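You operate a simulated robot arm through the tools that you are given. There is no shell and no other tool.

The job below is to be done with a simulated robot arm. You get a single attempt, and the scene is never put back.

Task
Fit the blue switch in socket A and the purple one in C, then test both.
Fine: press each home, then press its stem till its lamp is green.

It is judged by the outcome, as a careful person would: the job done as asked, and still so three seconds after it is handed in. It fails if anything else is knocked over, pushed out of place, dropped, spilled or broken.

Robot
A 6-joint arm with a two-finger parallel gripper, fixed in place. Base frame: the origin is at the foot of the arm, x ahead of it, y to its left, z up. Units: mm, degrees, N and s.
With the tool pointing down near the work surface it reaches from about 180 to 760 mm from the base axis. Its first joint turns from -166.0 to 166.0 degrees. Payload 3.91 kg.
Tool frame: the origin (TCP) lies between the finger pads and is the grasp point; the fingertips stand 30 mm ahead of it; z points along the fingers, y is the line along which they close. Largest opening 110 mm; finger width 20, thickness 10; the body of the gripper, 48 by 112 mm, starts 55 mm behind the TCP.
Orientation is that of the tool frame in the base frame, as a unit quaternion [x, y, z, w]. With the fingers straight down and closing along the base's y, the tool's x points along the base's -x, its y along +y and its z along -z.

Tools
- The arm moves only by the tool arm_command. Its argument "plan" is a list of rows, each a list of 6 numbers: the shift along the base's x, y, z in mm, then the turn, a rotation vector about the base's x, y, z in degrees. In form: [[dx, dy, dz, rx, ry, rz], ...]. A call has 1 to 20 rows; each row shifts and turns the commanded pose from where the row before left it. "jaw" is the closure, from 0 (fully open) to 1 (shut), set as the call begins (left out, the last holds). Each row takes 0.2 s and may step no farther than 50 mm and 8.6 degrees from the row before; otherwise, or with a gripper value out of range, the whole call is refused. A pose out of reach is approached as far as the arm can. The call stops where the force on the tool passes 50 N (or 10 N more than at its start, if that is more) or the arm is blocked; 0.2 s more then pass. Each finger travels about 45 mm/s and halts on what it meets, pressing with about 20 N; the grip force reading is that of the motor and also rises with nothing between the fingers. The clock runs only during rows and for 0.2 s after the last one: add rows that do not move to give the fingers time. It gives the time, the measured TCP pose, the force on the tool (base axes), the opening and the grip force at its end, in the units of the frame above (readings bear some noise), with the torque about the TCP (base axes, N m) and any sound that the robot's microphone picked up.
- Cameras (640 x 400 px; columns grow to the right, rows downward): "scene" is fixed at [400.8, 501, 1493.6]; the picture's right is [-0.74, 0.68, 0.00], its down [0.61, 0.66, -0.45] and it looks along [-0.30, -0.33, -0.89] (base axes); focal length 331 px, centre (320, 200). "wrist" rides on the gripper at [71, 22, -107] in the tool frame; the picture's right is [-0.29, 0.96, 0.00], its down [-0.76, -0.23, -0.61] and it looks along [-0.58, -0.18, 0.79] (tool axes); focal length 243 px, centre (320, 200). There is no depth. A picture from a camera that has moved, and an enlarged one, comes with that camera's place and axes in the base frame and with its lens.
- snapshot(camera): a new picture of that camera. No time passes.
- raise_lower(by): slides the trunk up (or, below 0, down) by that many mm; the arm rides with it, the base frame stays. It gives what a move gives, with no picture.
- zoom(camera, box): a new picture of the part [left, top, right, bottom] of that camera's present view, enlarged. No time passes.
- finish_job(): hands the job in; it is judged then, once.

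Nothing tells you positions but the pictures and the camera data. Unless the task says otherwise, let go and move clear before handing in.

The tools are called after "Call:" as name(argument=value, ...) on one line, values as JSON. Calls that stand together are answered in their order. arm_command: Moves the arm, as the interface text tells. Its arguments: {"type":"object","properties":{"plan":{"type":"array","items":{"type":"array","items":{"type":"number"}}},"jaw":{"type":"number"}},"required":["plan"]} The other tools are called the same way: raise_lower (by) slides the trunk up or down; snapshot (camera) takes a picture; zoom (camera, box) takes an enlarged picture of a part of a camera's view; finish_job () hands the job in.

At the start:

```text
t: 0.0
tool_pos: [117.3, 379.0, 1132.7]
orientation: [0.0, 1.0, 0.0, 0.0]
ft_force: [0.4, -0.9, 0.0]
moment: [-0.02, 0.02, -0.01]
opening: 110.2
grasp_force: 0.1
trunk travel left (down, up): [-475.0, 115.0]
```

scene: 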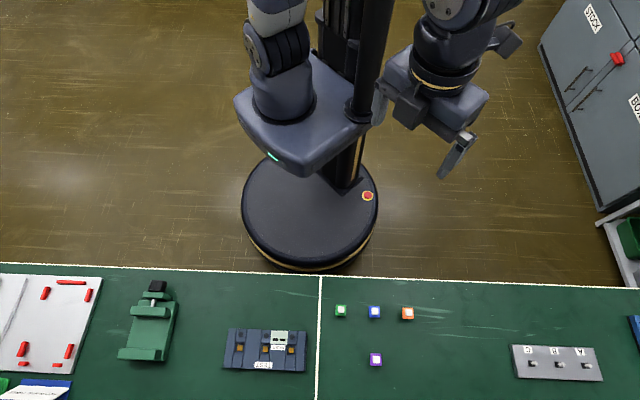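
wrist: 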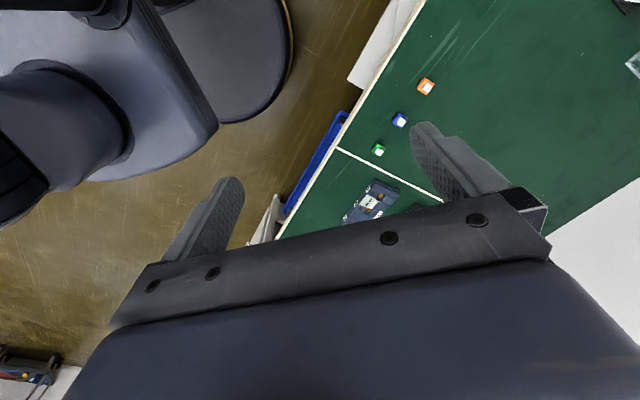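

I see a bench with four small coloured switches, a socket block on the right labelled A/B/C, and another fixture with lamps in the middle. I'll zoom in to identify them before moving.

Call:
zoom(camera="scene", box=[500, 330, 620, 400])

Call:
zoom(camera="scene", box=[320, 290, 440, 380])

Call:
zoom(camera="scene", box=[210, 310, 330, 390])

```text
5.33 times, centred on (560, 365) of scene
camera zoom: at [400.8, 501.0, 1493.6], right [-0.74, 0.68, 0.0], down [0.61, 0.66, -0.45], along [-0.3, -0.33, -0.89], focal length 1764 px, centre (-960, -680)
```

zoom: 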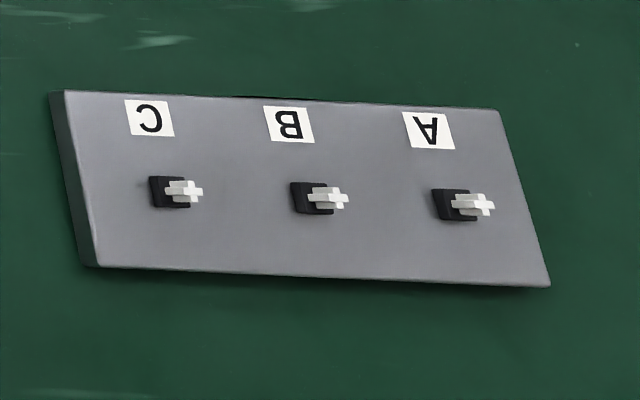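

```text
4.44 times, centred on (380, 335) of scene
camera zoom: at [400.8, 501.0, 1493.6], right [-0.74, 0.68, 0.0], down [0.61, 0.66, -0.45], along [-0.3, -0.33, -0.89], focal length 1470 px, centre (53, -400)
```

zoom: 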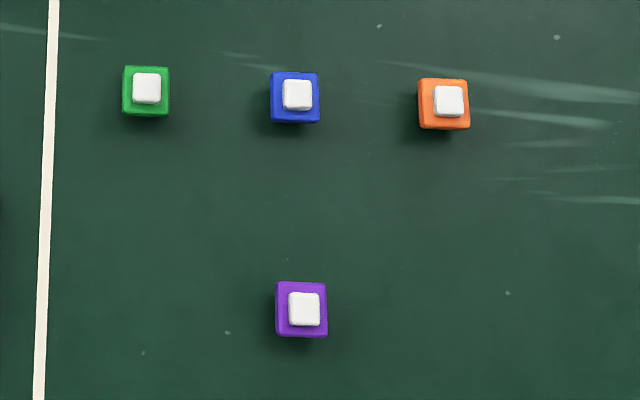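

```text
5.00 times, centred on (270, 350) of scene
camera zoom: at [400.8, 501.0, 1493.6], right [-0.74, 0.68, 0.0], down [0.61, 0.66, -0.45], along [-0.3, -0.33, -0.89], focal length 1654 px, centre (570, -550)
```

zoom: 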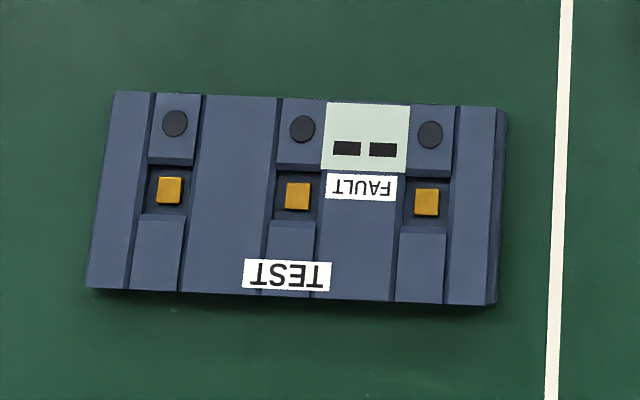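

The four switches sit near x 220–330, y 450–560, about z 765. The A/B/C plate is near (57, 818), at the edge of reach, and the TEST fixture is near (465, 405). I'll turn the tool and move over to look at the A/B/C plate with the wrist camera.

Call:
arm_command(plan=[[-6, 21, -12, 0, 0, 7.7], [-6, 21, -12, 0, 0, 7.7], [-6, 21, -12, 0, 0, 7.7], [-6, 21, -12, 0, 0, 7.7], [-6, 21, -12, 0, 0, 7.7], [-6, 21, -12, 0, 0, 7.7], [-6, 21, -12, 0, 0, 7.7], [-6, 21, -12, 0, 0, 7.7], [-6, 21, -12, 0, 0, 7.7], [-6, 21, -12, 0, 0, 7.7], [-6, 21, -12, 0, 0, 7.7], [-6, 21, -12, 0, 0, 7.7], [-6, 21, -12, 0, 0, 7.6], [0, 0, 0, 0, 0, 0], [0, 0, 0, 0, 0, 0]])

Call:
snapshot(camera="wrist")

Call:
snapshot(camera="scene")

```text
t: 3.2
tool_pos: [39.0, 651.6, 975.4]
orientation: [0.766, -0.643, 0.0, -0.001]
ft_force: [-0.1, -0.3, -0.6]
moment: [0.01, 0.02, 0.04]
opening: 109.9
grasp_force: 0.0
trunk travel left (down, up): [-475.0, 115.0]
```

```text
taken
camera wrist: at [29.8, 578.4, 1081.4], right [-0.99, 0.12, 0.0], down [0.09, 0.79, 0.61], along [0.07, 0.6, -0.79], focal length 243 px, centre (320, 200)
```

wrist: 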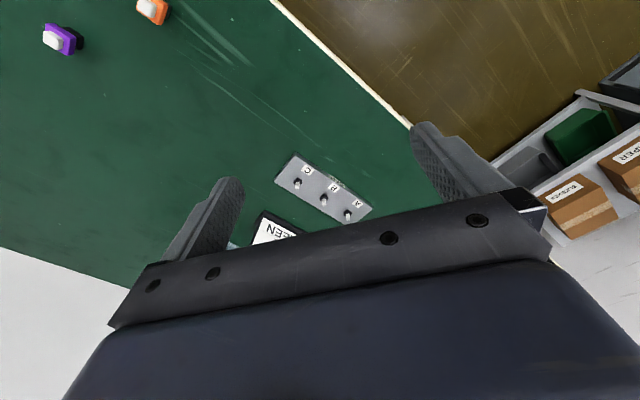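

```text
taken
```

scene: 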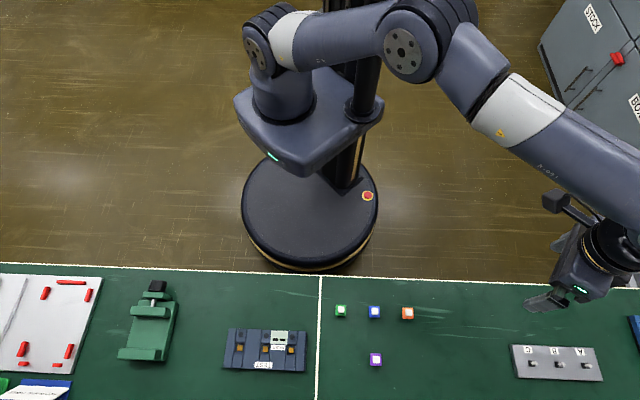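

The plate is in view, with some white label reading "…EEN" beside it. I'll zoom in on both.

Call:
zoom(camera="wrist", box=[240, 140, 400, 240])

Call:
zoom(camera="wrist", box=[20, 0, 180, 100])

```text
4.00 times, centred on (320, 190) of wrist
camera zoom: at [29.8, 578.4, 1081.4], right [-0.99, 0.12, 0.0], down [0.09, 0.79, 0.61], along [0.07, 0.6, -0.79], focal length 970 px, centre (320, 240)
```

zoom: 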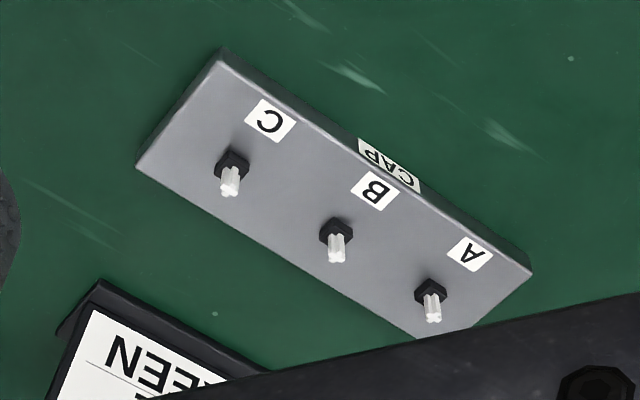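

```text
4.00 times, centred on (100, 50) of wrist
camera zoom: at [29.8, 578.4, 1081.4], right [-0.99, 0.12, 0.0], down [0.09, 0.79, 0.61], along [0.07, 0.6, -0.79], focal length 970 px, centre (1200, 800)
```

zoom: 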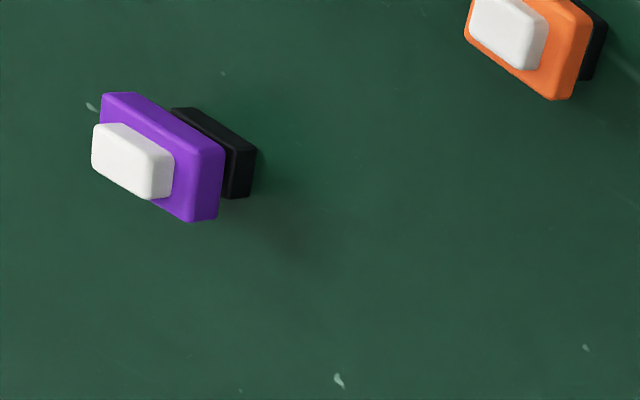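

The grey plate's side is labelled "CAP", so it may not be the switch sockets; the TEST fixture with lamps may be. I'll tilt the camera up to read the card first, then go look at the TEST fixture.

Call:
arm_command(plan=[[0, 0, 0, 8, 0, 0], [0, 0, 0, 8, 0, 0], [0, 0, 0, 8, 0, 0], [0, 0, 0, 0, 0, 0], [0, 0, 0, 0, 0, 0]])

Call:
snapshot(camera="wrist")

```text
t: 4.4
tool_pos: [39.0, 651.5, 975.8]
orientation: [0.749, -0.629, -0.134, -0.159]
ft_force: [-0.2, 0.2, 0.1]
moment: [0.0, -0.03, -0.03]
opening: 109.9
grasp_force: 0.1
trunk travel left (down, up): [-475.0, 115.0]
```

```text
taken
camera wrist: at [29.0, 541.5, 1041.8], right [-0.99, 0.11, 0.05], down [0.09, 0.47, 0.88], along [0.07, 0.87, -0.48], focal length 243 px, centre (320, 200)
```

wrist: 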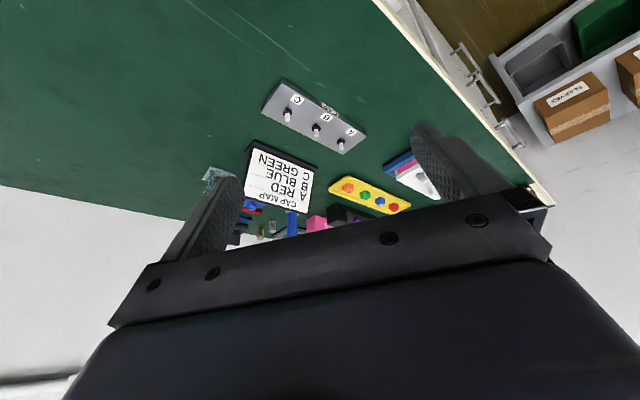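

The card is a "CAP MAP" for a different job, so the switches' sockets must be on the TEST fixture. I'll level the tool and go look at that from the robot's side.

Call:
arm_command(plan=[[0, 0, 0, -8, 0, 0], [0, 0, 0, -8, 0, 0], [0, 0, 0, -8, 0, 0], [33, -29.7, -8, 0, 0, -5.5], [33, -29.7, -8, 0, 0, -5.5], [33, -29.7, -8, 0, 0, -5.5], [33, -29.7, -8, 0, 0, -5.5], [33, -29.7, -8, 0, 0, -5.5], [33, -29.7, -8, 0, 0, -5.5], [33, -29.7, -8, 0, 0, -5.5], [33, -29.7, -8, 0, 0, -5.5], [33, -29.7, -8, 0, 0, -5.5], [33, -29.7, -8, 0, 0, -5.5], [0, 0, 0, 0, 0, 0], [0, 0, 0, 0, 0, 0]])

Call:
snapshot(camera="wrist")

```text
t: 7.6
tool_pos: [369.1, 355.6, 895.8]
orientation: [-0.383, 0.924, 0.0, 0.0]
ft_force: [0.3, 0.0, 0.4]
moment: [0.04, 0.0, 0.01]
opening: 110.0
grasp_force: 0.1
trunk travel left (down, up): [-475.0, 115.0]
```

```text
taken
camera wrist: at [302.5, 321.4, 1001.3], right [-0.47, 0.88, 0.0], down [0.7, 0.37, 0.61], along [0.54, 0.29, -0.79], focal length 243 px, centre (320, 200)
```

wrist: 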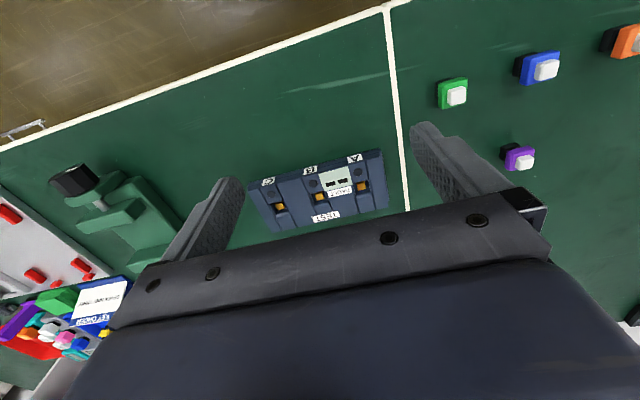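

Call:
zoom(camera="wrist", box=[232, 130, 408, 240])

Call:
zoom(camera="wrist", box=[420, 20, 640, 190])

Call:
zoom(camera="wrist", box=[0, 250, 160, 350])

```text
3.64 times, centred on (320, 185) of wrist
camera zoom: at [302.5, 321.4, 1001.3], right [-0.47, 0.88, 0.0], down [0.7, 0.37, 0.61], along [0.54, 0.29, -0.79], focal length 882 px, centre (320, 254)
```

zoom: 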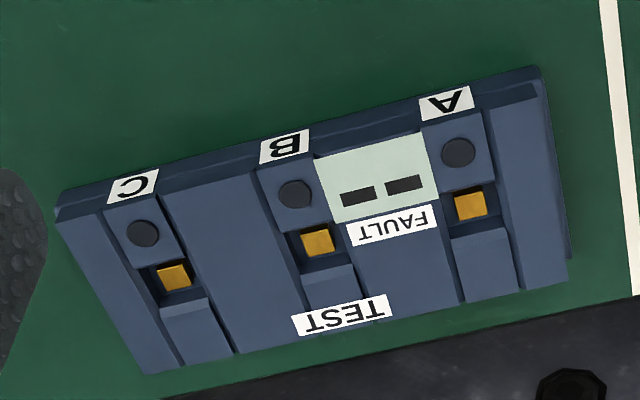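

```text
2.35 times, centred on (530, 105) of wrist
camera zoom: at [302.5, 321.4, 1001.3], right [-0.47, 0.88, 0.0], down [0.7, 0.37, 0.61], along [0.54, 0.29, -0.79], focal length 571 px, centre (-174, 424)
```

zoom: 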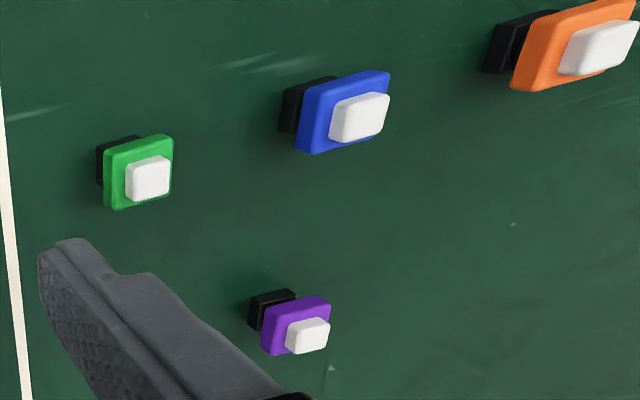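

```text
4.00 times, centred on (80, 300) of wrist
camera zoom: at [302.5, 321.4, 1001.3], right [-0.47, 0.88, 0.0], down [0.7, 0.37, 0.61], along [0.54, 0.29, -0.79], focal length 970 px, centre (1280, -200)
```

zoom: 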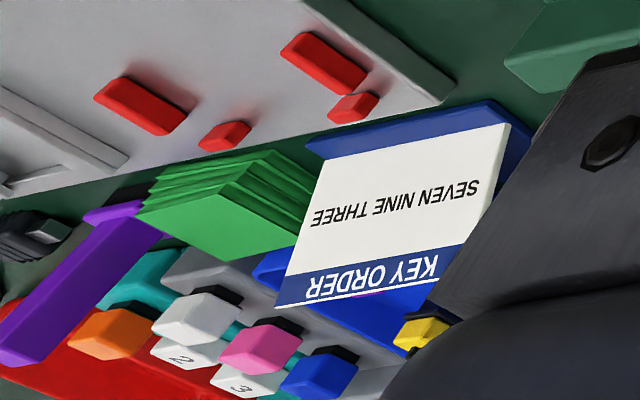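

The TEST fixture is labelled A, B, C with three lamps and gold-contact pockets, so this is the right socket block. Next I'll hover above the blue switch for a closer look at its shape and exact position.

Call:
arm_command(plan=[[-24, 30, 0, 0, 0, 0], [-24, 30, -9, 0, 0, 0], [-24, 30, -9, 0, 0, 0], [-24, 30, -9, 0, 0, 0], [-23, 29, -9, 0, 0, 0], [0, 0, 0, 0, 0, 0], [0, 0, 0, 0, 0, 0]])

Call:
snapshot(camera="wrist")

Call:
zoom(camera="wrist", box=[240, 75, 400, 175])

```text
t: 9.2
tool_pos: [249.0, 504.3, 858.9]
orientation: [-0.383, 0.924, -0.001, 0.0]
ft_force: [0.5, 0.7, 0.8]
moment: [-0.01, 0.03, 0.02]
opening: 109.9
grasp_force: 0.1
trunk travel left (down, up): [-475.0, 115.0]
```

```text
taken
camera wrist: at [183.9, 469.4, 964.2], right [-0.47, 0.88, 0.0], down [0.7, 0.37, 0.61], along [0.54, 0.29, -0.79], focal length 243 px, centre (320, 200)
```

wrist: 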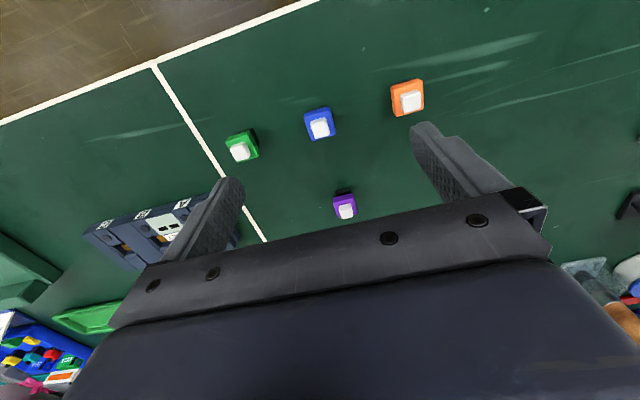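

```text
4.00 times, centred on (320, 125) of wrist
camera zoom: at [183.9, 469.4, 964.2], right [-0.47, 0.88, 0.0], down [0.7, 0.37, 0.61], along [0.54, 0.29, -0.79], focal length 970 px, centre (320, 500)
```

zoom: 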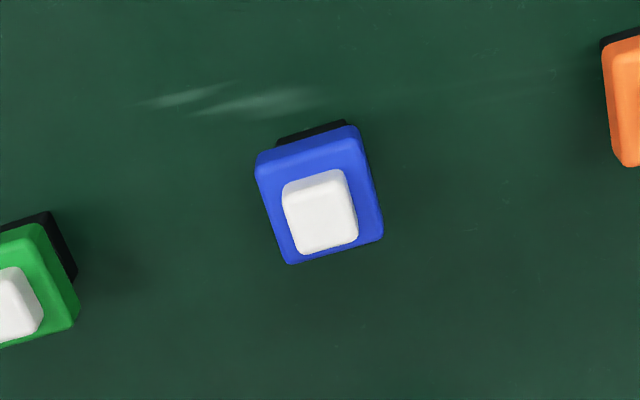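

The blue switch sits aligned with the tool directly below; it has a black housing, a wide coloured flange and a white stem. Before grasping, I'll hover over the fixture for a closer look at its pockets and grooves.

Call:
arm_command(plan=[[40, -19, 0, 0, 0, 0], [40, -19, 0, 0, 0, 0], [40, -19, 0, 0, 0, 0], [40, -19, 0, 0, 0, 0], [40, -19, 0, 0, 0, 0], [0, 0, 0, 0, 0, 0], [0, 0, 0, 0, 0, 0]])

Call:
snapshot(camera="wrist")

Call:
zoom(camera="wrist", box=[240, 80, 400, 180])

```text
t: 10.8
tool_pos: [449.6, 408.2, 858.8]
orientation: [-0.382, 0.924, 0.0, -0.001]
ft_force: [-0.6, -0.4, 0.2]
moment: [0.01, 0.03, -0.01]
opening: 110.0
grasp_force: 0.0
trunk travel left (down, up): [-475.0, 115.0]
```

```text
taken
camera wrist: at [383.3, 374.4, 964.1], right [-0.47, 0.88, 0.0], down [0.7, 0.37, 0.61], along [0.54, 0.29, -0.79], focal length 243 px, centre (320, 200)
```

wrist: 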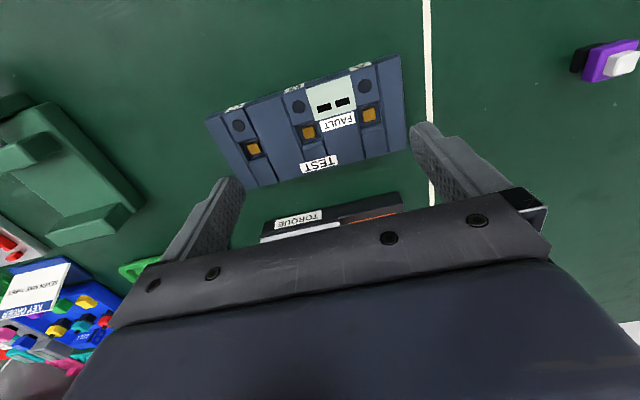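

```text
4.00 times, centred on (320, 130) of wrist
camera zoom: at [383.3, 374.4, 964.1], right [-0.47, 0.88, 0.0], down [0.7, 0.37, 0.61], along [0.54, 0.29, -0.79], focal length 970 px, centre (320, 480)
```

zoom: 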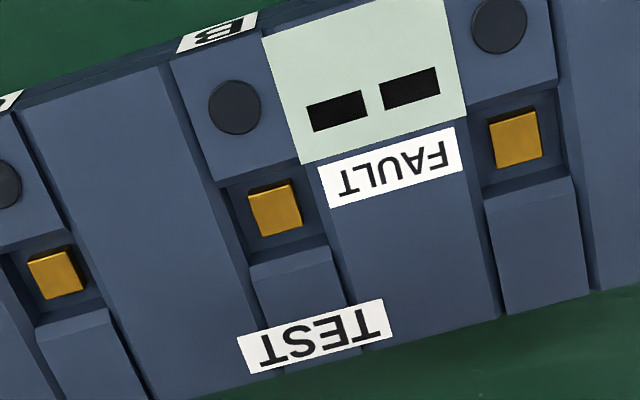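

The channels have a lamp pad, a deep pocket with a gold contact, and a front pad. I'll back off and tilt to get a low-angle view of the fixture's heights.

Call:
arm_command(plan=[[-28, -28, 0, 0, 0, 0], [-28, -28, 0, 0, 0, 0], [-28, -28, 0, 0, 0, 0], [-28, -28, 0, 5.66, -5.66, 0], [0, 0, 0, 5.66, -5.66, 0], [0, 0, 0, 5.66, -5.66, 0], [0, 0, 0, 5.66, -5.66, 0], [0, 0, 0, 0, 0, 0], [0, 0, 0, 0, 0, 0]])

Call:
snapshot(camera="wrist")

```text
t: 12.8
tool_pos: [334.7, 299.3, 857.6]
orientation: [-0.374, 0.896, 0.1, 0.216]
ft_force: [-0.9, -0.2, 0.3]
moment: [0.0, -0.02, 0.01]
opening: 109.9
grasp_force: 0.0
out of reach, approached as far as the arm can: row 7
trunk travel left (down, up): [-475.0, 115.0]
```

```text
taken
camera wrist: at [240.3, 234.3, 918.3], right [-0.5, 0.85, 0.15], down [0.45, 0.11, 0.89], along [0.74, 0.51, -0.44], focal length 243 px, centre (320, 200)
```

wrist: 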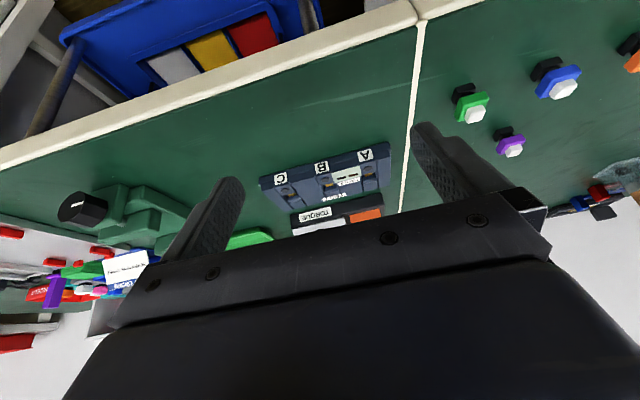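

Call:
zoom(camera="wrist", box=[250, 135, 410, 235])

Call:
zoom(camera="wrist", box=[440, 45, 600, 165])

```text
4.00 times, centred on (330, 185) of wrist
camera zoom: at [240.3, 234.3, 918.3], right [-0.5, 0.85, 0.15], down [0.45, 0.11, 0.89], along [0.74, 0.51, -0.44], focal length 970 px, centre (280, 260)
```

zoom: 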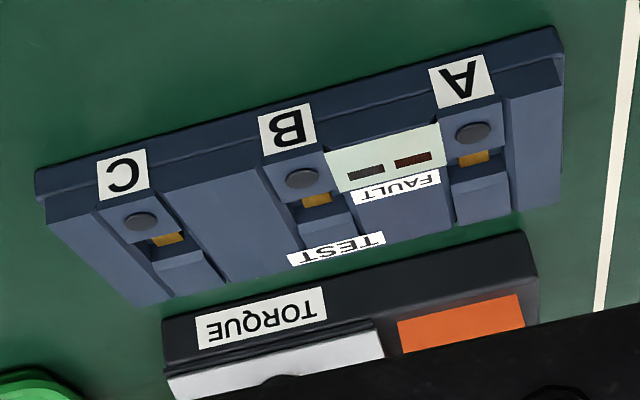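

```text
3.33 times, centred on (520, 105) of wrist
camera zoom: at [240.3, 234.3, 918.3], right [-0.5, 0.85, 0.15], down [0.45, 0.11, 0.89], along [0.74, 0.51, -0.44], focal length 809 px, centre (-347, 517)
```

zoom: 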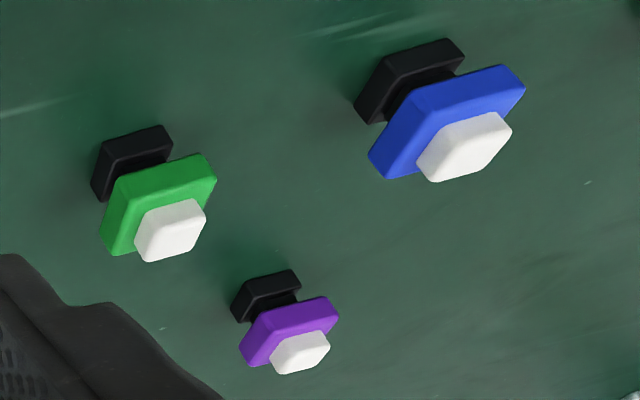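

I now have a good idea of the switch: black plug, coloured flange about 20 mm wide with its underside about 14 mm above the bench, and the white stem on top. I'll level the tool, go above the blue switch, and partly close the jaw.

Call:
arm_command(plan=[[0, 0, 5, -5.66, 5.66, 0], [0, 0, 5, -5.66, 5.66, 0], [0, 0, 5, -5.66, 5.66, 0], [0, 0, 5, -5.66, 5.66, 0], [-17.9, 41.7, -4, 0, 0, 0], [-17.9, 41.7, -4, 0, 0, 0], [-17.9, 41.7, -4, 0, 0, 0], [-17.9, 41.7, -4, 0, 0, 0], [-17.7, 41.6, -4, 0, 0, 0], [0, 0, 0, 0, 0, 0], [0, 0, 0, 0, 0, 0], [0, 0, 0, 0, 0, 0]], jaw=0.62)

Call:
snapshot(camera="wrist")

Call:
zoom(camera="wrist", box=[240, 75, 400, 175])

```text
t: 15.4
tool_pos: [245.5, 508.5, 857.9]
orientation: [-0.382, 0.923, -0.006, -0.04]
ft_force: [0.3, 0.0, -0.8]
moment: [0.04, -0.01, 0.0]
opening: 41.7
grasp_force: 0.0
trunk travel left (down, up): [-475.0, 115.0]
```

```text
taken
camera wrist: at [186.4, 478.8, 969.5], right [-0.47, 0.88, 0.0], down [0.74, 0.4, 0.54], along [0.48, 0.25, -0.84], focal length 243 px, centre (320, 200)
```

wrist: 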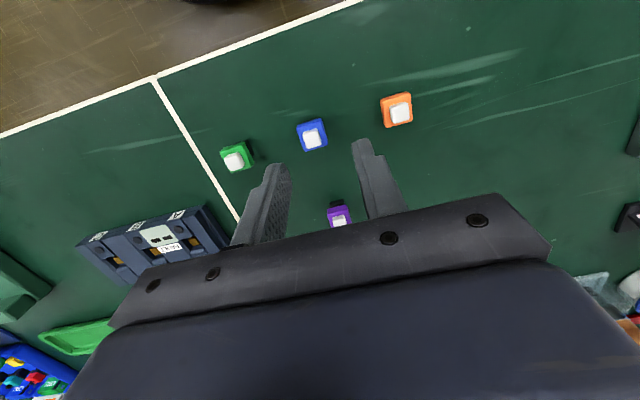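

```text
4.00 times, centred on (320, 125) of wrist
camera zoom: at [186.4, 478.8, 969.5], right [-0.47, 0.88, 0.0], down [0.74, 0.4, 0.54], along [0.48, 0.25, -0.84], focal length 970 px, centre (320, 500)
```

zoom: 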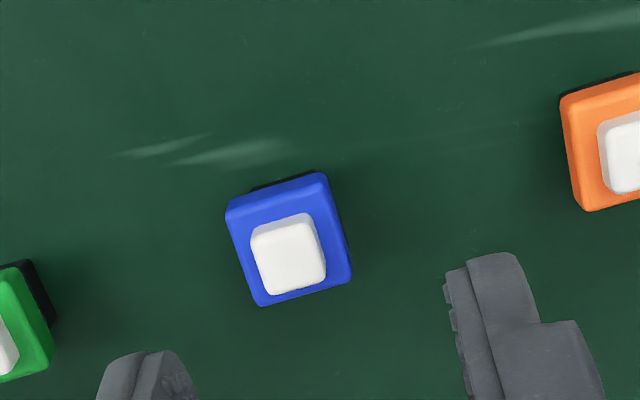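

The tilt reversal overshot slightly (the tool is about 4.6° off vertical). I'll correct the orientation and position before descending.

Call:
arm_command(plan=[[2.8, -3.9, 0, 2.39, -3.97, 0], [0, 0, 0, 0, 0, 0], [0, 0, 0, 0, 0, 0], [0, 0, 0, 0, 0, 0]])

Call:
snapshot(camera="wrist")

Call:
zoom(camera="wrist", box=[240, 75, 400, 175])

```text
t: 16.4
tool_pos: [248.4, 504.3, 858.6]
orientation: [-0.383, 0.924, 0.001, 0.0]
ft_force: [-0.7, 0.6, 0.3]
moment: [-0.02, -0.02, 0.02]
opening: 41.8
grasp_force: 0.0
trunk travel left (down, up): [-475.0, 115.0]
```

```text
taken
camera wrist: at [182.0, 470.1, 963.7], right [-0.47, 0.88, 0.0], down [0.7, 0.37, 0.61], along [0.54, 0.29, -0.79], focal length 243 px, centre (320, 200)
```

wrist: 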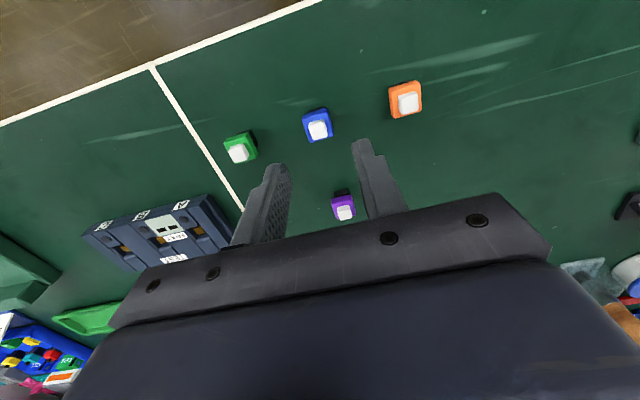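

```text
4.00 times, centred on (320, 125) of wrist
camera zoom: at [182.0, 470.1, 963.7], right [-0.47, 0.88, 0.0], down [0.7, 0.37, 0.61], along [0.54, 0.29, -0.79], focal length 970 px, centre (320, 500)
```

zoom: 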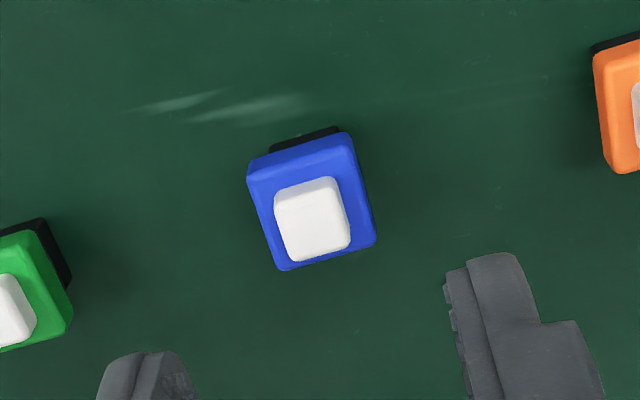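

Blue is within about 1.5 mm of the tool axis. I'll nudge, descend until the tips are just above flange height, and check.

Call:
arm_command(plan=[[1.2, -0.6, -15, 0, 0, 0], [0, 0, -15, 0, 0, 0], [0, 0, -15, 0, 0, 0], [0, 0, -10, 0, 0, 0], [0, 0, 0, 0, 0, 0], [0, 0, 0, 0, 0, 0]])

Call:
snapshot(camera="wrist")

Call:
zoom(camera="wrist", box=[240, 100, 400, 200])

```text
t: 17.8
tool_pos: [249.0, 503.9, 804.4]
orientation: [-0.384, 0.923, 0.0, 0.0]
ft_force: [-1.2, -1.0, 0.5]
moment: [-0.01, 0.01, -0.04]
opening: 41.9
grasp_force: 0.0
trunk travel left (down, up): [-475.0, 115.0]
```

```text
taken
camera wrist: at [183.6, 470.1, 908.9], right [-0.47, 0.88, 0.0], down [0.7, 0.37, 0.61], along [0.54, 0.29, -0.79], focal length 243 px, centre (320, 200)
```

wrist: 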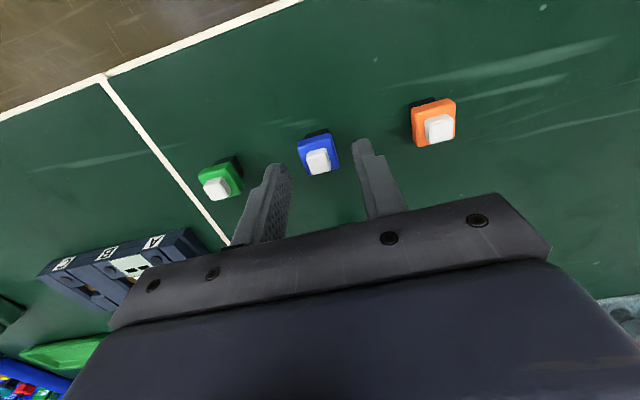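

```text
4.00 times, centred on (320, 150) of wrist
camera zoom: at [183.6, 470.1, 908.9], right [-0.47, 0.88, 0.0], down [0.7, 0.37, 0.61], along [0.54, 0.29, -0.79], focal length 970 px, centre (320, 400)
```

zoom: 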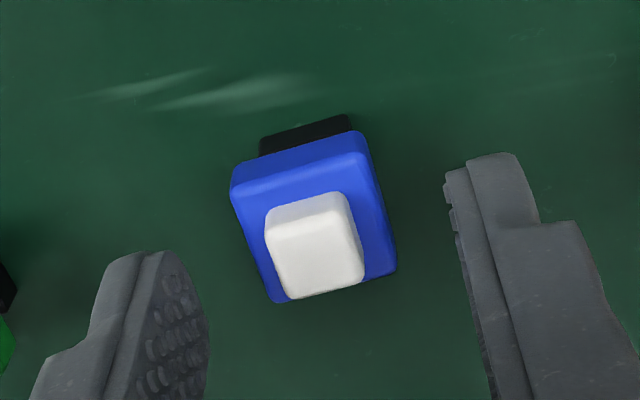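

The fingers straddle the blue flange with clearance on both sides. I'll descend slowly until the fingertips touch the bench, to learn its height.

Call:
arm_command(plan=[[0, 0, -5, 0, 0, 0], [0, 0, -5, 0, 0, 0], [0, 0, -5, 0, 0, 0], [0, 0, -1.5, 0, 0, 0], [0, 0, -1.5, 0, 0, 0], [0, 0, -1.5, 0, 0, 0], [0, 0, -1.5, 0, 0, 0], [0, 0, -1.5, 0, 0, 0], [0, 0, -1.5, 0, 0, 0], [0, 0, -1.5, 0, 0, 0], [0, 0, 0, 0, 0, 0]])

Call:
zoom(camera="wrist", box=[240, 100, 400, 200])

```text
t: 20.2
tool_pos: [248.5, 502.9, 779.4]
orientation: [-0.383, 0.924, 0.001, 0.001]
ft_force: [-1.0, -2.9, 7.4]
moment: [-0.29, -0.05, -0.06]
opening: 42.3
grasp_force: 0.3
trunk travel left (down, up): [-475.0, 115.0]
```

```text
4.00 times, centred on (320, 150) of wrist
camera zoom: at [182.9, 469.4, 884.9], right [-0.47, 0.88, 0.0], down [0.7, 0.37, 0.61], along [0.54, 0.29, -0.79], focal length 970 px, centre (320, 400)
```

zoom: 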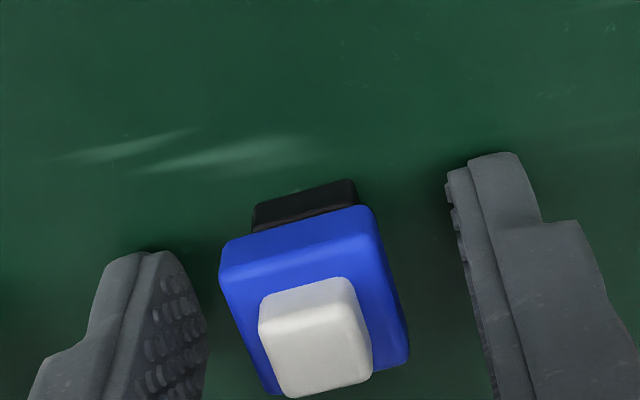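

The tips touched the bench at TCP z ≈ 779.5, so the bench is at z ≈ 750. The flange underside is about 14 mm above it; I'll raise so the tips are just above the flange underside and check.

Call:
arm_command(plan=[[0, 0, 8, 0, 0, 0], [0, 0, 8, 0, 0, 0], [0, 0, 0, 0, 0, 0], [0, 0, 0, 0, 0, 0]])

Call:
zoom(camera="wrist", box=[240, 100, 400, 200])

```text
t: 21.2
tool_pos: [248.2, 503.1, 794.1]
orientation: [-0.383, 0.924, 0.001, 0.0]
ft_force: [0.3, 0.2, -0.6]
moment: [-0.01, -0.01, -0.02]
opening: 41.6
grasp_force: 0.0
trunk travel left (down, up): [-475.0, 115.0]
```

```text
4.00 times, centred on (320, 150) of wrist
camera zoom: at [181.8, 469.7, 899.3], right [-0.47, 0.88, 0.0], down [0.7, 0.37, 0.61], along [0.54, 0.29, -0.79], focal length 970 px, centre (320, 400)
```

zoom: 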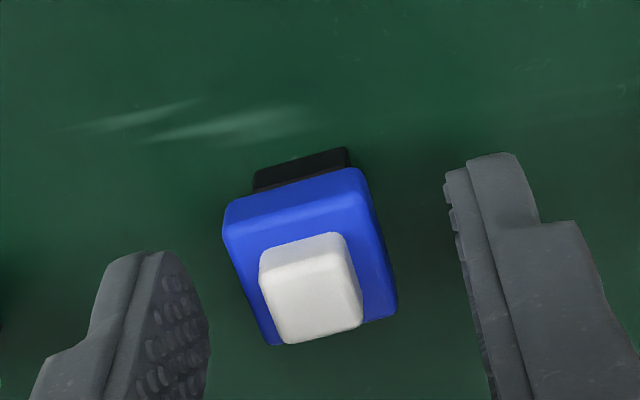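

The tips are level with the flange's underside and straddle it. I'll raise 1.5 mm and close on the flange.

Call:
arm_command(plan=[[0, 0, 1.5, 0, 0, 0], [0, 0, 0, 0, 0, 0]])

Call:
arm_command(plan=[[0, 0, 0, 0, 0, 0], [0, 0, 0, 0, 0, 0], [0, 0, 0, 0, 0, 0], [0, 0, 0, 0, 0, 0]], jaw=1.0)

Call:
zoom(camera="wrist", box=[240, 100, 400, 200])

```text
t: 21.8
tool_pos: [248.7, 503.4, 797.0]
orientation: [-0.382, 0.924, 0.0, 0.0]
ft_force: [-0.4, 0.6, -0.3]
moment: [0.0, -0.01, 0.02]
opening: 41.7
grasp_force: 0.1
trunk travel left (down, up): [-475.0, 115.0]
```

```text
t: 22.8
tool_pos: [248.0, 503.5, 796.6]
orientation: [-0.383, 0.924, 0.0, 0.0]
ft_force: [0.0, 0.2, 0.2]
moment: [0.02, 0.0, 0.01]
opening: 20.7
grasp_force: 20.1
trunk travel left (down, up): [-475.0, 115.0]
```

```text
4.00 times, centred on (320, 150) of wrist
camera zoom: at [182.1, 469.7, 900.7], right [-0.47, 0.88, 0.0], down [0.7, 0.37, 0.61], along [0.54, 0.29, -0.79], focal length 970 px, centre (320, 400)
```

zoom: 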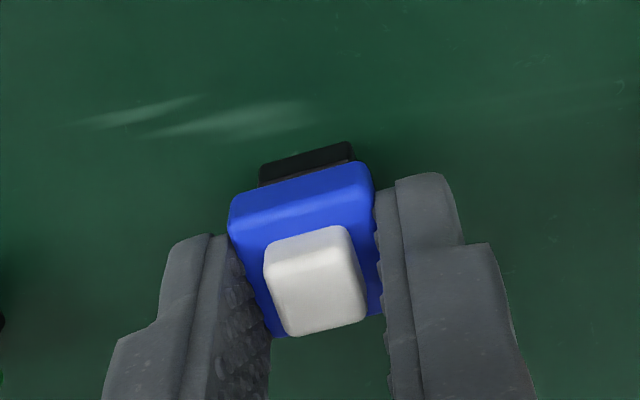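

The flange is gripped (20.7 mm). Lifting it to check the hold.

Call:
arm_command(plan=[[0, 0, 5, 0, 0, 0], [0, 0, 15, 0, 0, 0], [0, 0, 20, 0, 0, 0], [0, 0, 20, 0, 0, 0], [0, 0, 0, 0, 0, 0], [0, 0, 0, 0, 0, 0]])

Call:
zoom(camera="wrist", box=[240, 100, 400, 200])

Call:
snapshot(camera="scene")

```text
t: 24.2
tool_pos: [248.2, 503.3, 854.2]
orientation: [-0.383, 0.924, -0.001, -0.001]
ft_force: [-0.1, 0.5, -0.1]
moment: [0.03, -0.01, -0.03]
opening: 21.0
grasp_force: 19.8
trunk travel left (down, up): [-475.0, 115.0]
```

```text
4.00 times, centred on (320, 150) of wrist
camera zoom: at [182.1, 469.3, 960.1], right [-0.47, 0.88, 0.0], down [0.7, 0.37, 0.61], along [0.54, 0.29, -0.79], focal length 970 px, centre (320, 400)
```

zoom: 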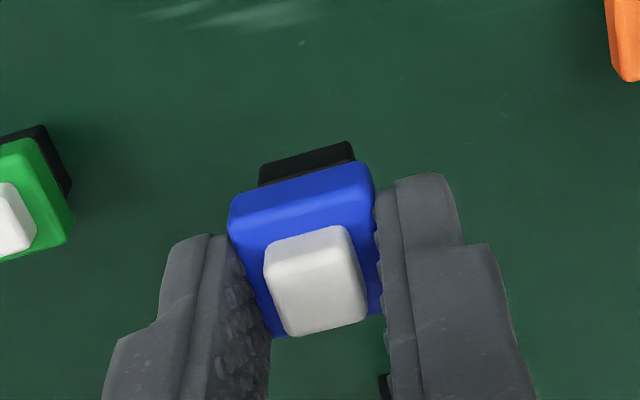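

```text
taken
```

scene: 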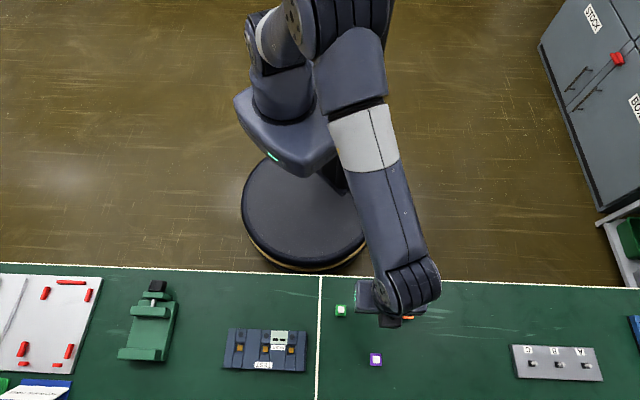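

The switch is held securely. Now I'll carry it above socket A and look at the pocket, which will be visible just beyond the switch.

Call:
arm_command(plan=[[35.2, -12.4, 0, 0, 0, 0], [35.2, -12.4, 0, 0, 0, 0], [35.2, -12.4, 0, 0, 0, 0], [35.2, -12.3, 0, 0, 0, 0], [35, -12.3, 0, 0, 0, 0], [0, 0, 0, 0, 0, 0], [0, 0, 0, 0, 0, 0], [0, 0, 0, 0, 0, 0]])

Call:
snapshot(camera="wrist")

Call:
zoom(camera="wrist", box=[264, 85, 376, 155])

```text
t: 26.0
tool_pos: [424.5, 440.7, 858.2]
orientation: [-0.383, 0.924, 0.001, 0.0]
ft_force: [-0.4, -0.1, 0.5]
moment: [0.02, -0.03, -0.02]
opening: 20.7
grasp_force: 20.3
trunk travel left (down, up): [-475.0, 115.0]
```

```text
taken
camera wrist: at [358.2, 407.1, 963.7], right [-0.47, 0.88, 0.0], down [0.7, 0.37, 0.61], along [0.54, 0.29, -0.79], focal length 243 px, centre (320, 200)
```

wrist: 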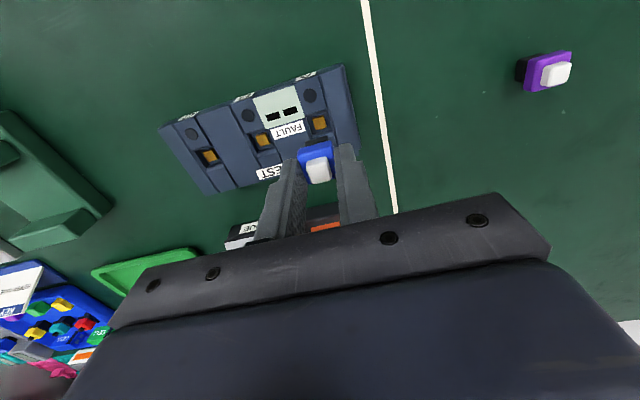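

```text
5.71 times, centred on (320, 120) of wrist
camera zoom: at [358.2, 407.1, 963.7], right [-0.47, 0.88, 0.0], down [0.7, 0.37, 0.61], along [0.54, 0.29, -0.79], focal length 1386 px, centre (320, 657)
```

zoom: 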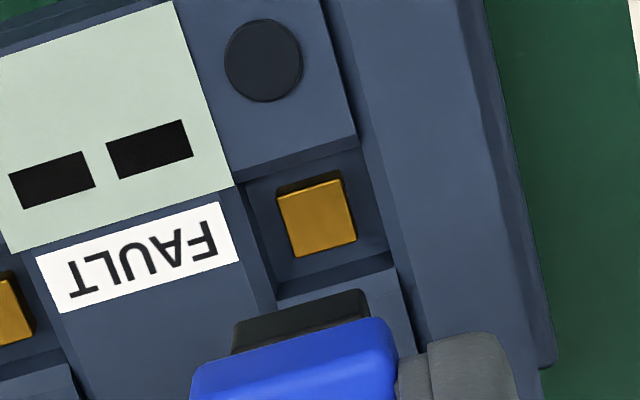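

The pocket of A (about 19–20 mm, larger than the 16 mm plug) is visible right under the switch, with roughly a 1–1.5 mm offset. I'll correct and descend to just above the fixture.

Call:
arm_command(plan=[[1.7, -0.1, -10, 0, 0, 0], [0, 0, -10, 0, 0, 0], [0, 0, -10, 0, 0, 0], [0, 0, -10, 0, 0, 0], [0, 0, 0, 0, 0, 0], [0, 0, 0, 0, 0, 0]])

Call:
zoom(camera="wrist", box=[264, 95, 376, 165])

```text
t: 27.4
tool_pos: [426.2, 441.8, 816.1]
orientation: [-0.383, 0.924, 0.0, -0.001]
ft_force: [0.5, 0.6, 0.2]
moment: [-0.02, 0.0, -0.02]
opening: 20.6
grasp_force: 20.3
trunk travel left (down, up): [-475.0, 115.0]
```

```text
5.71 times, centred on (320, 130) of wrist
camera zoom: at [359.5, 407.1, 921.2], right [-0.47, 0.88, 0.0], down [0.7, 0.37, 0.61], along [0.54, 0.29, -0.79], focal length 1386 px, centre (320, 600)
```

zoom: 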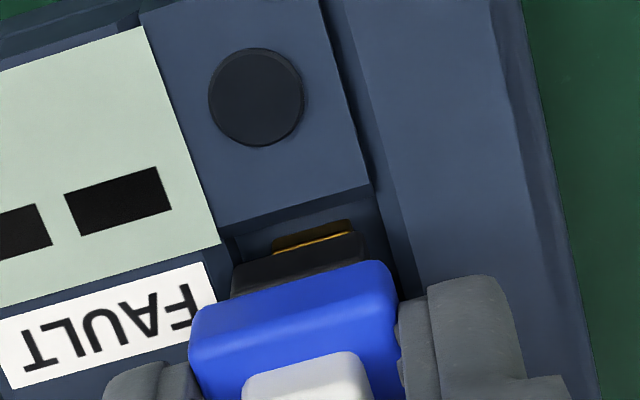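

The plug is centred over pocket A within about half a millimetre. Lowering it slowly into the pocket.

Call:
arm_command(plan=[[0, 0, -2, 0, 0, 0], [0, 0, -2, 0, 0, 0], [0, 0, -2, 0, 0, 0], [0, 0, -2, 0, 0, 0], [0, 0, -2, 0, 0, 0], [0, 0, 0, 0, 0, 0]])

Call:
zoom(camera="wrist", box=[264, 95, 376, 165])

```text
t: 28.8
tool_pos: [425.0, 441.3, 806.9]
orientation: [-0.383, 0.924, 0.001, 0.002]
ft_force: [-9.7, -0.2, 15.4]
moment: [-0.04, 0.42, -0.04]
opening: 20.7
grasp_force: 20.3
trunk travel left (down, up): [-475.0, 115.0]
```

```text
5.71 times, centred on (320, 130) of wrist
camera zoom: at [358.7, 407.3, 911.6], right [-0.47, 0.88, 0.0], down [0.7, 0.37, 0.61], along [0.54, 0.29, -0.79], focal length 1386 px, centre (320, 600)
```

zoom: 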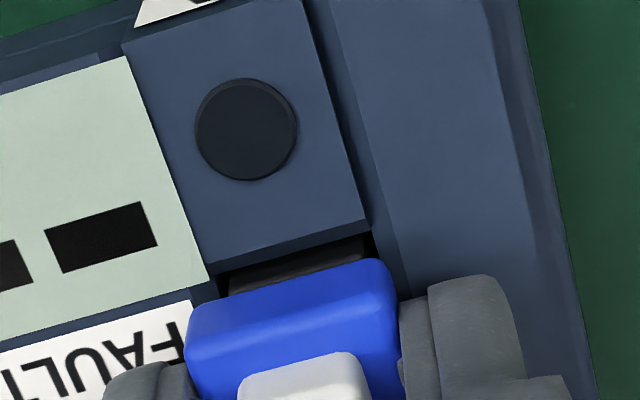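

There is contact with a sideways force of about 10 N, so the plug is catching an edge. I'll zoom in to see which side.

Call:
zoom(camera="wrist", box=[294, 125, 342, 155])

```text
13.33 times, centred on (318, 140) of wrist
camera zoom: at [358.7, 407.3, 911.6], right [-0.47, 0.88, 0.0], down [0.7, 0.37, 0.61], along [0.54, 0.29, -0.79], focal length 3235 px, centre (347, 1000)
```

zoom: 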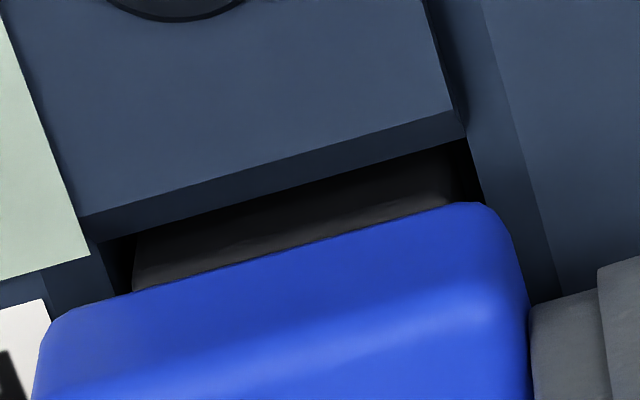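

The plug has entered the pocket mouth and seems to rest on a lead-in chamfer, pushing the tool toward −x. I'll comply by shifting slightly that way and read the force.

Call:
arm_command(plan=[[-0.8, 0, 0.3, 0, 0, 0], [0, 0, 0, 0, 0, 0]])

```text
t: 29.4
tool_pos: [425.8, 441.7, 806.3]
orientation: [-0.382, 0.924, 0.0, 0.001]
ft_force: [-7.5, 3.1, 11.4]
moment: [0.09, 0.25, 0.01]
opening: 20.8
grasp_force: 19.7
trunk travel left (down, up): [-475.0, 115.0]
```

Call:
arm_command(plan=[[-0.6, 0.5, 0, 0, 0, 0], [0, 0, 0, 0, 0, 0]])

```text
t: 30.0
tool_pos: [424.2, 442.7, 806.0]
orientation: [-0.382, 0.924, 0.0, 0.0]
ft_force: [-2.1, 2.5, 9.9]
moment: [0.04, 0.0, 0.0]
opening: 20.6
grasp_force: 20.2
trunk travel left (down, up): [-475.0, 115.0]
```

The sideways force is falling. I'll continue a little and lower gently.

Call:
arm_command(plan=[[-0.35, 0.35, 0, 0, 0, 0], [0, 0, -1, 0, 0, 0], [0, 0, -1, 0, 0, 0], [0, 0, 0, 0, 0, 0]])

Call:
zoom(camera="wrist", box=[280, 112, 360, 162])

```text
t: 31.0
tool_pos: [425.5, 442.7, 805.5]
orientation: [-0.383, 0.924, 0.0, 0.001]
ft_force: [-0.6, -2.3, 15.3]
moment: [-0.12, 0.01, 0.01]
opening: 20.4
grasp_force: 20.3
trunk travel left (down, up): [-475.0, 115.0]
```

```text
8.00 times, centred on (320, 137) of wrist
camera zoom: at [358.6, 407.9, 910.3], right [-0.47, 0.88, 0.0], down [0.7, 0.37, 0.61], along [0.54, 0.29, -0.79], focal length 1941 px, centre (320, 704)
```

zoom: 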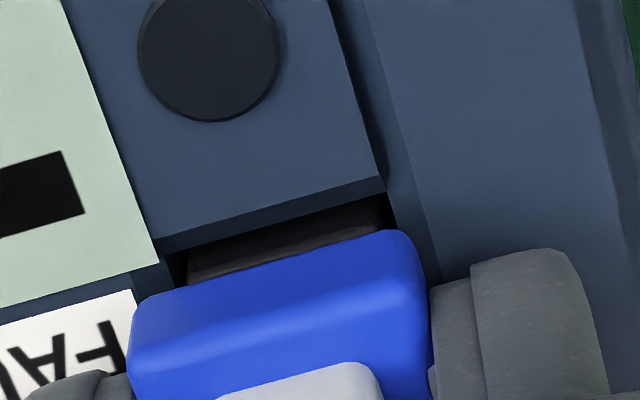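

The lateral force is nearly zero now and the plug meets about 15 N of vertical resistance. I'll press further down in small steps with the grip.

Call:
arm_command(plan=[[0, 0, -0.8, 0, 0, 0], [0, 0, -0.8, 0, 0, 0], [0, 0, -0.8, 0, 0, 0], [0, 0, 0, 0, 0, 0]])

Call:
zoom(camera="wrist", box=[280, 112, 360, 162])

```text
t: 32.0
tool_pos: [425.0, 441.8, 803.2]
orientation: [-0.382, 0.924, 0.001, 0.001]
ft_force: [3.8, 0.8, 15.4]
moment: [0.05, -0.11, 0.01]
opening: 20.6
grasp_force: 19.6
trunk travel left (down, up): [-475.0, 115.0]
```

```text
8.00 times, centred on (320, 137) of wrist
camera zoom: at [358.5, 407.9, 907.7], right [-0.47, 0.88, 0.0], down [0.7, 0.37, 0.61], along [0.54, 0.29, -0.79], focal length 1941 px, centre (320, 704)
```

zoom: 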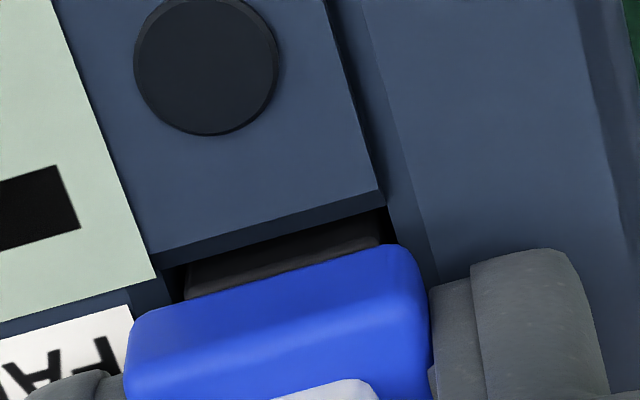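

The fingers are slipping on the flange at about 15 N, so pushing home needs a press from above. I'll release, rise above the stem, narrow the jaw to straddle the stem, and press on the flange rim.

Call:
arm_command(plan=[[0, 0, 1, 0, 0, 0], [0, 0, 0, 0, 0, 0], [0, 0, 0, 0, 0, 0]], jaw=0.62)

Call:
zoom(camera="wrist", box=[264, 95, 376, 165])

```text
t: 32.8
tool_pos: [424.5, 442.4, 801.8]
orientation: [-0.381, 0.924, -0.001, 0.001]
ft_force: [-0.2, 1.0, 0.6]
moment: [0.03, -0.01, -0.03]
opening: 41.5
grasp_force: 0.0
trunk travel left (down, up): [-475.0, 115.0]
```

```text
5.71 times, centred on (320, 130) of wrist
camera zoom: at [358.6, 408.5, 907.4], right [-0.47, 0.88, 0.0], down [0.7, 0.37, 0.61], along [0.54, 0.29, -0.79], focal length 1386 px, centre (320, 600)
```

zoom: 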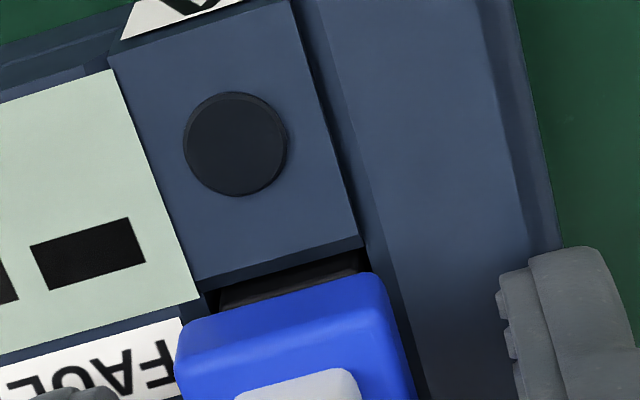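

Call:
arm_command(plan=[[0, 0, 9, 0, 0, 0], [0, 0, 9, 0, 0, 0], [0, 0, 9, 0, 0, 0], [0, 0, 0, 0, 0, 0]])

Call:
arm_command(plan=[[0, 0, 0, 0, 0, 0], [0, 0, 0, 0, 0, 0], [0, 0, 0, 0, 0, 0]], jaw=0.855)

Call:
zoom(camera="wrist", box=[256, 95, 384, 175])

```text
t: 33.8
tool_pos: [425.0, 444.1, 830.8]
orientation: [-0.383, 0.924, 0.001, 0.0]
ft_force: [-1.0, 0.1, 0.4]
moment: [0.05, 0.01, 0.01]
opening: 41.8
grasp_force: 0.0
trunk travel left (down, up): [-475.0, 115.0]
```

```text
t: 34.6
tool_pos: [425.9, 443.3, 830.0]
orientation: [-0.383, 0.924, 0.0, 0.0]
ft_force: [-0.4, -0.6, 0.3]
moment: [-0.02, 0.01, 0.0]
opening: 16.1
grasp_force: 0.1
trunk travel left (down, up): [-475.0, 115.0]
```

```text
5.00 times, centred on (320, 135) of wrist
camera zoom: at [359.3, 409.2, 935.3], right [-0.47, 0.88, 0.0], down [0.7, 0.37, 0.61], along [0.54, 0.29, -0.79], focal length 1213 px, centre (320, 525)
```

zoom: 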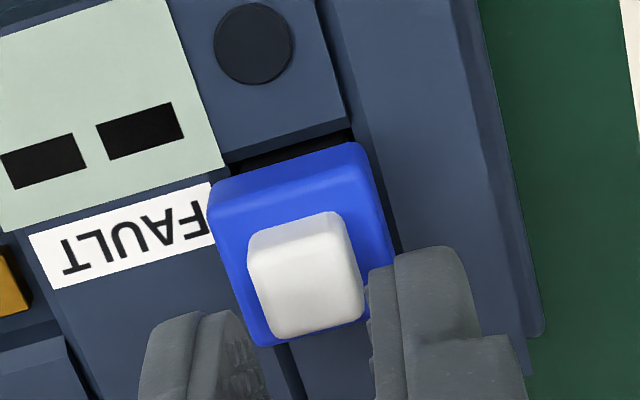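

The fingers now bracket the stem but the switch sits about 1.3 mm to one side. I'll recentre and recheck before pressing.

Call:
arm_command(plan=[[0.95, -0.95, 0, 0, 0, 0], [0, 0, -4, 0, 0, 0], [0, 0, 0, 0, 0, 0]])

Call:
zoom(camera="wrist", box=[272, 115, 368, 175])

```text
t: 35.4
tool_pos: [426.0, 441.9, 825.3]
orientation: [-0.383, 0.924, 0.0, 0.0]
ft_force: [0.1, -0.4, -0.9]
moment: [-0.01, 0.0, -0.03]
opening: 16.1
grasp_force: 0.1
trunk travel left (down, up): [-475.0, 115.0]
```

```text
6.67 times, centred on (320, 145) of wrist
camera zoom: at [360.1, 408.3, 931.1], right [-0.47, 0.88, 0.0], down [0.7, 0.37, 0.61], along [0.54, 0.29, -0.79], focal length 1618 px, centre (320, 567)
```

zoom: 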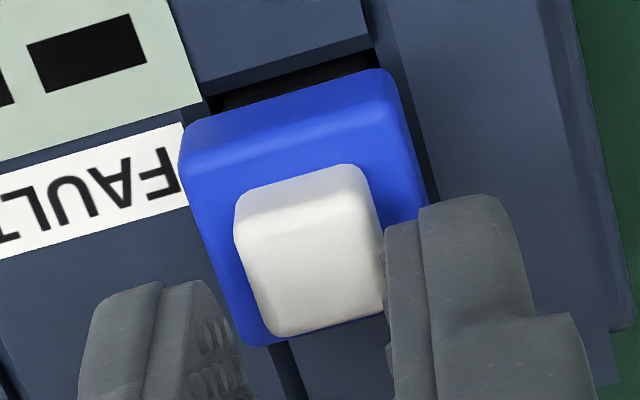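

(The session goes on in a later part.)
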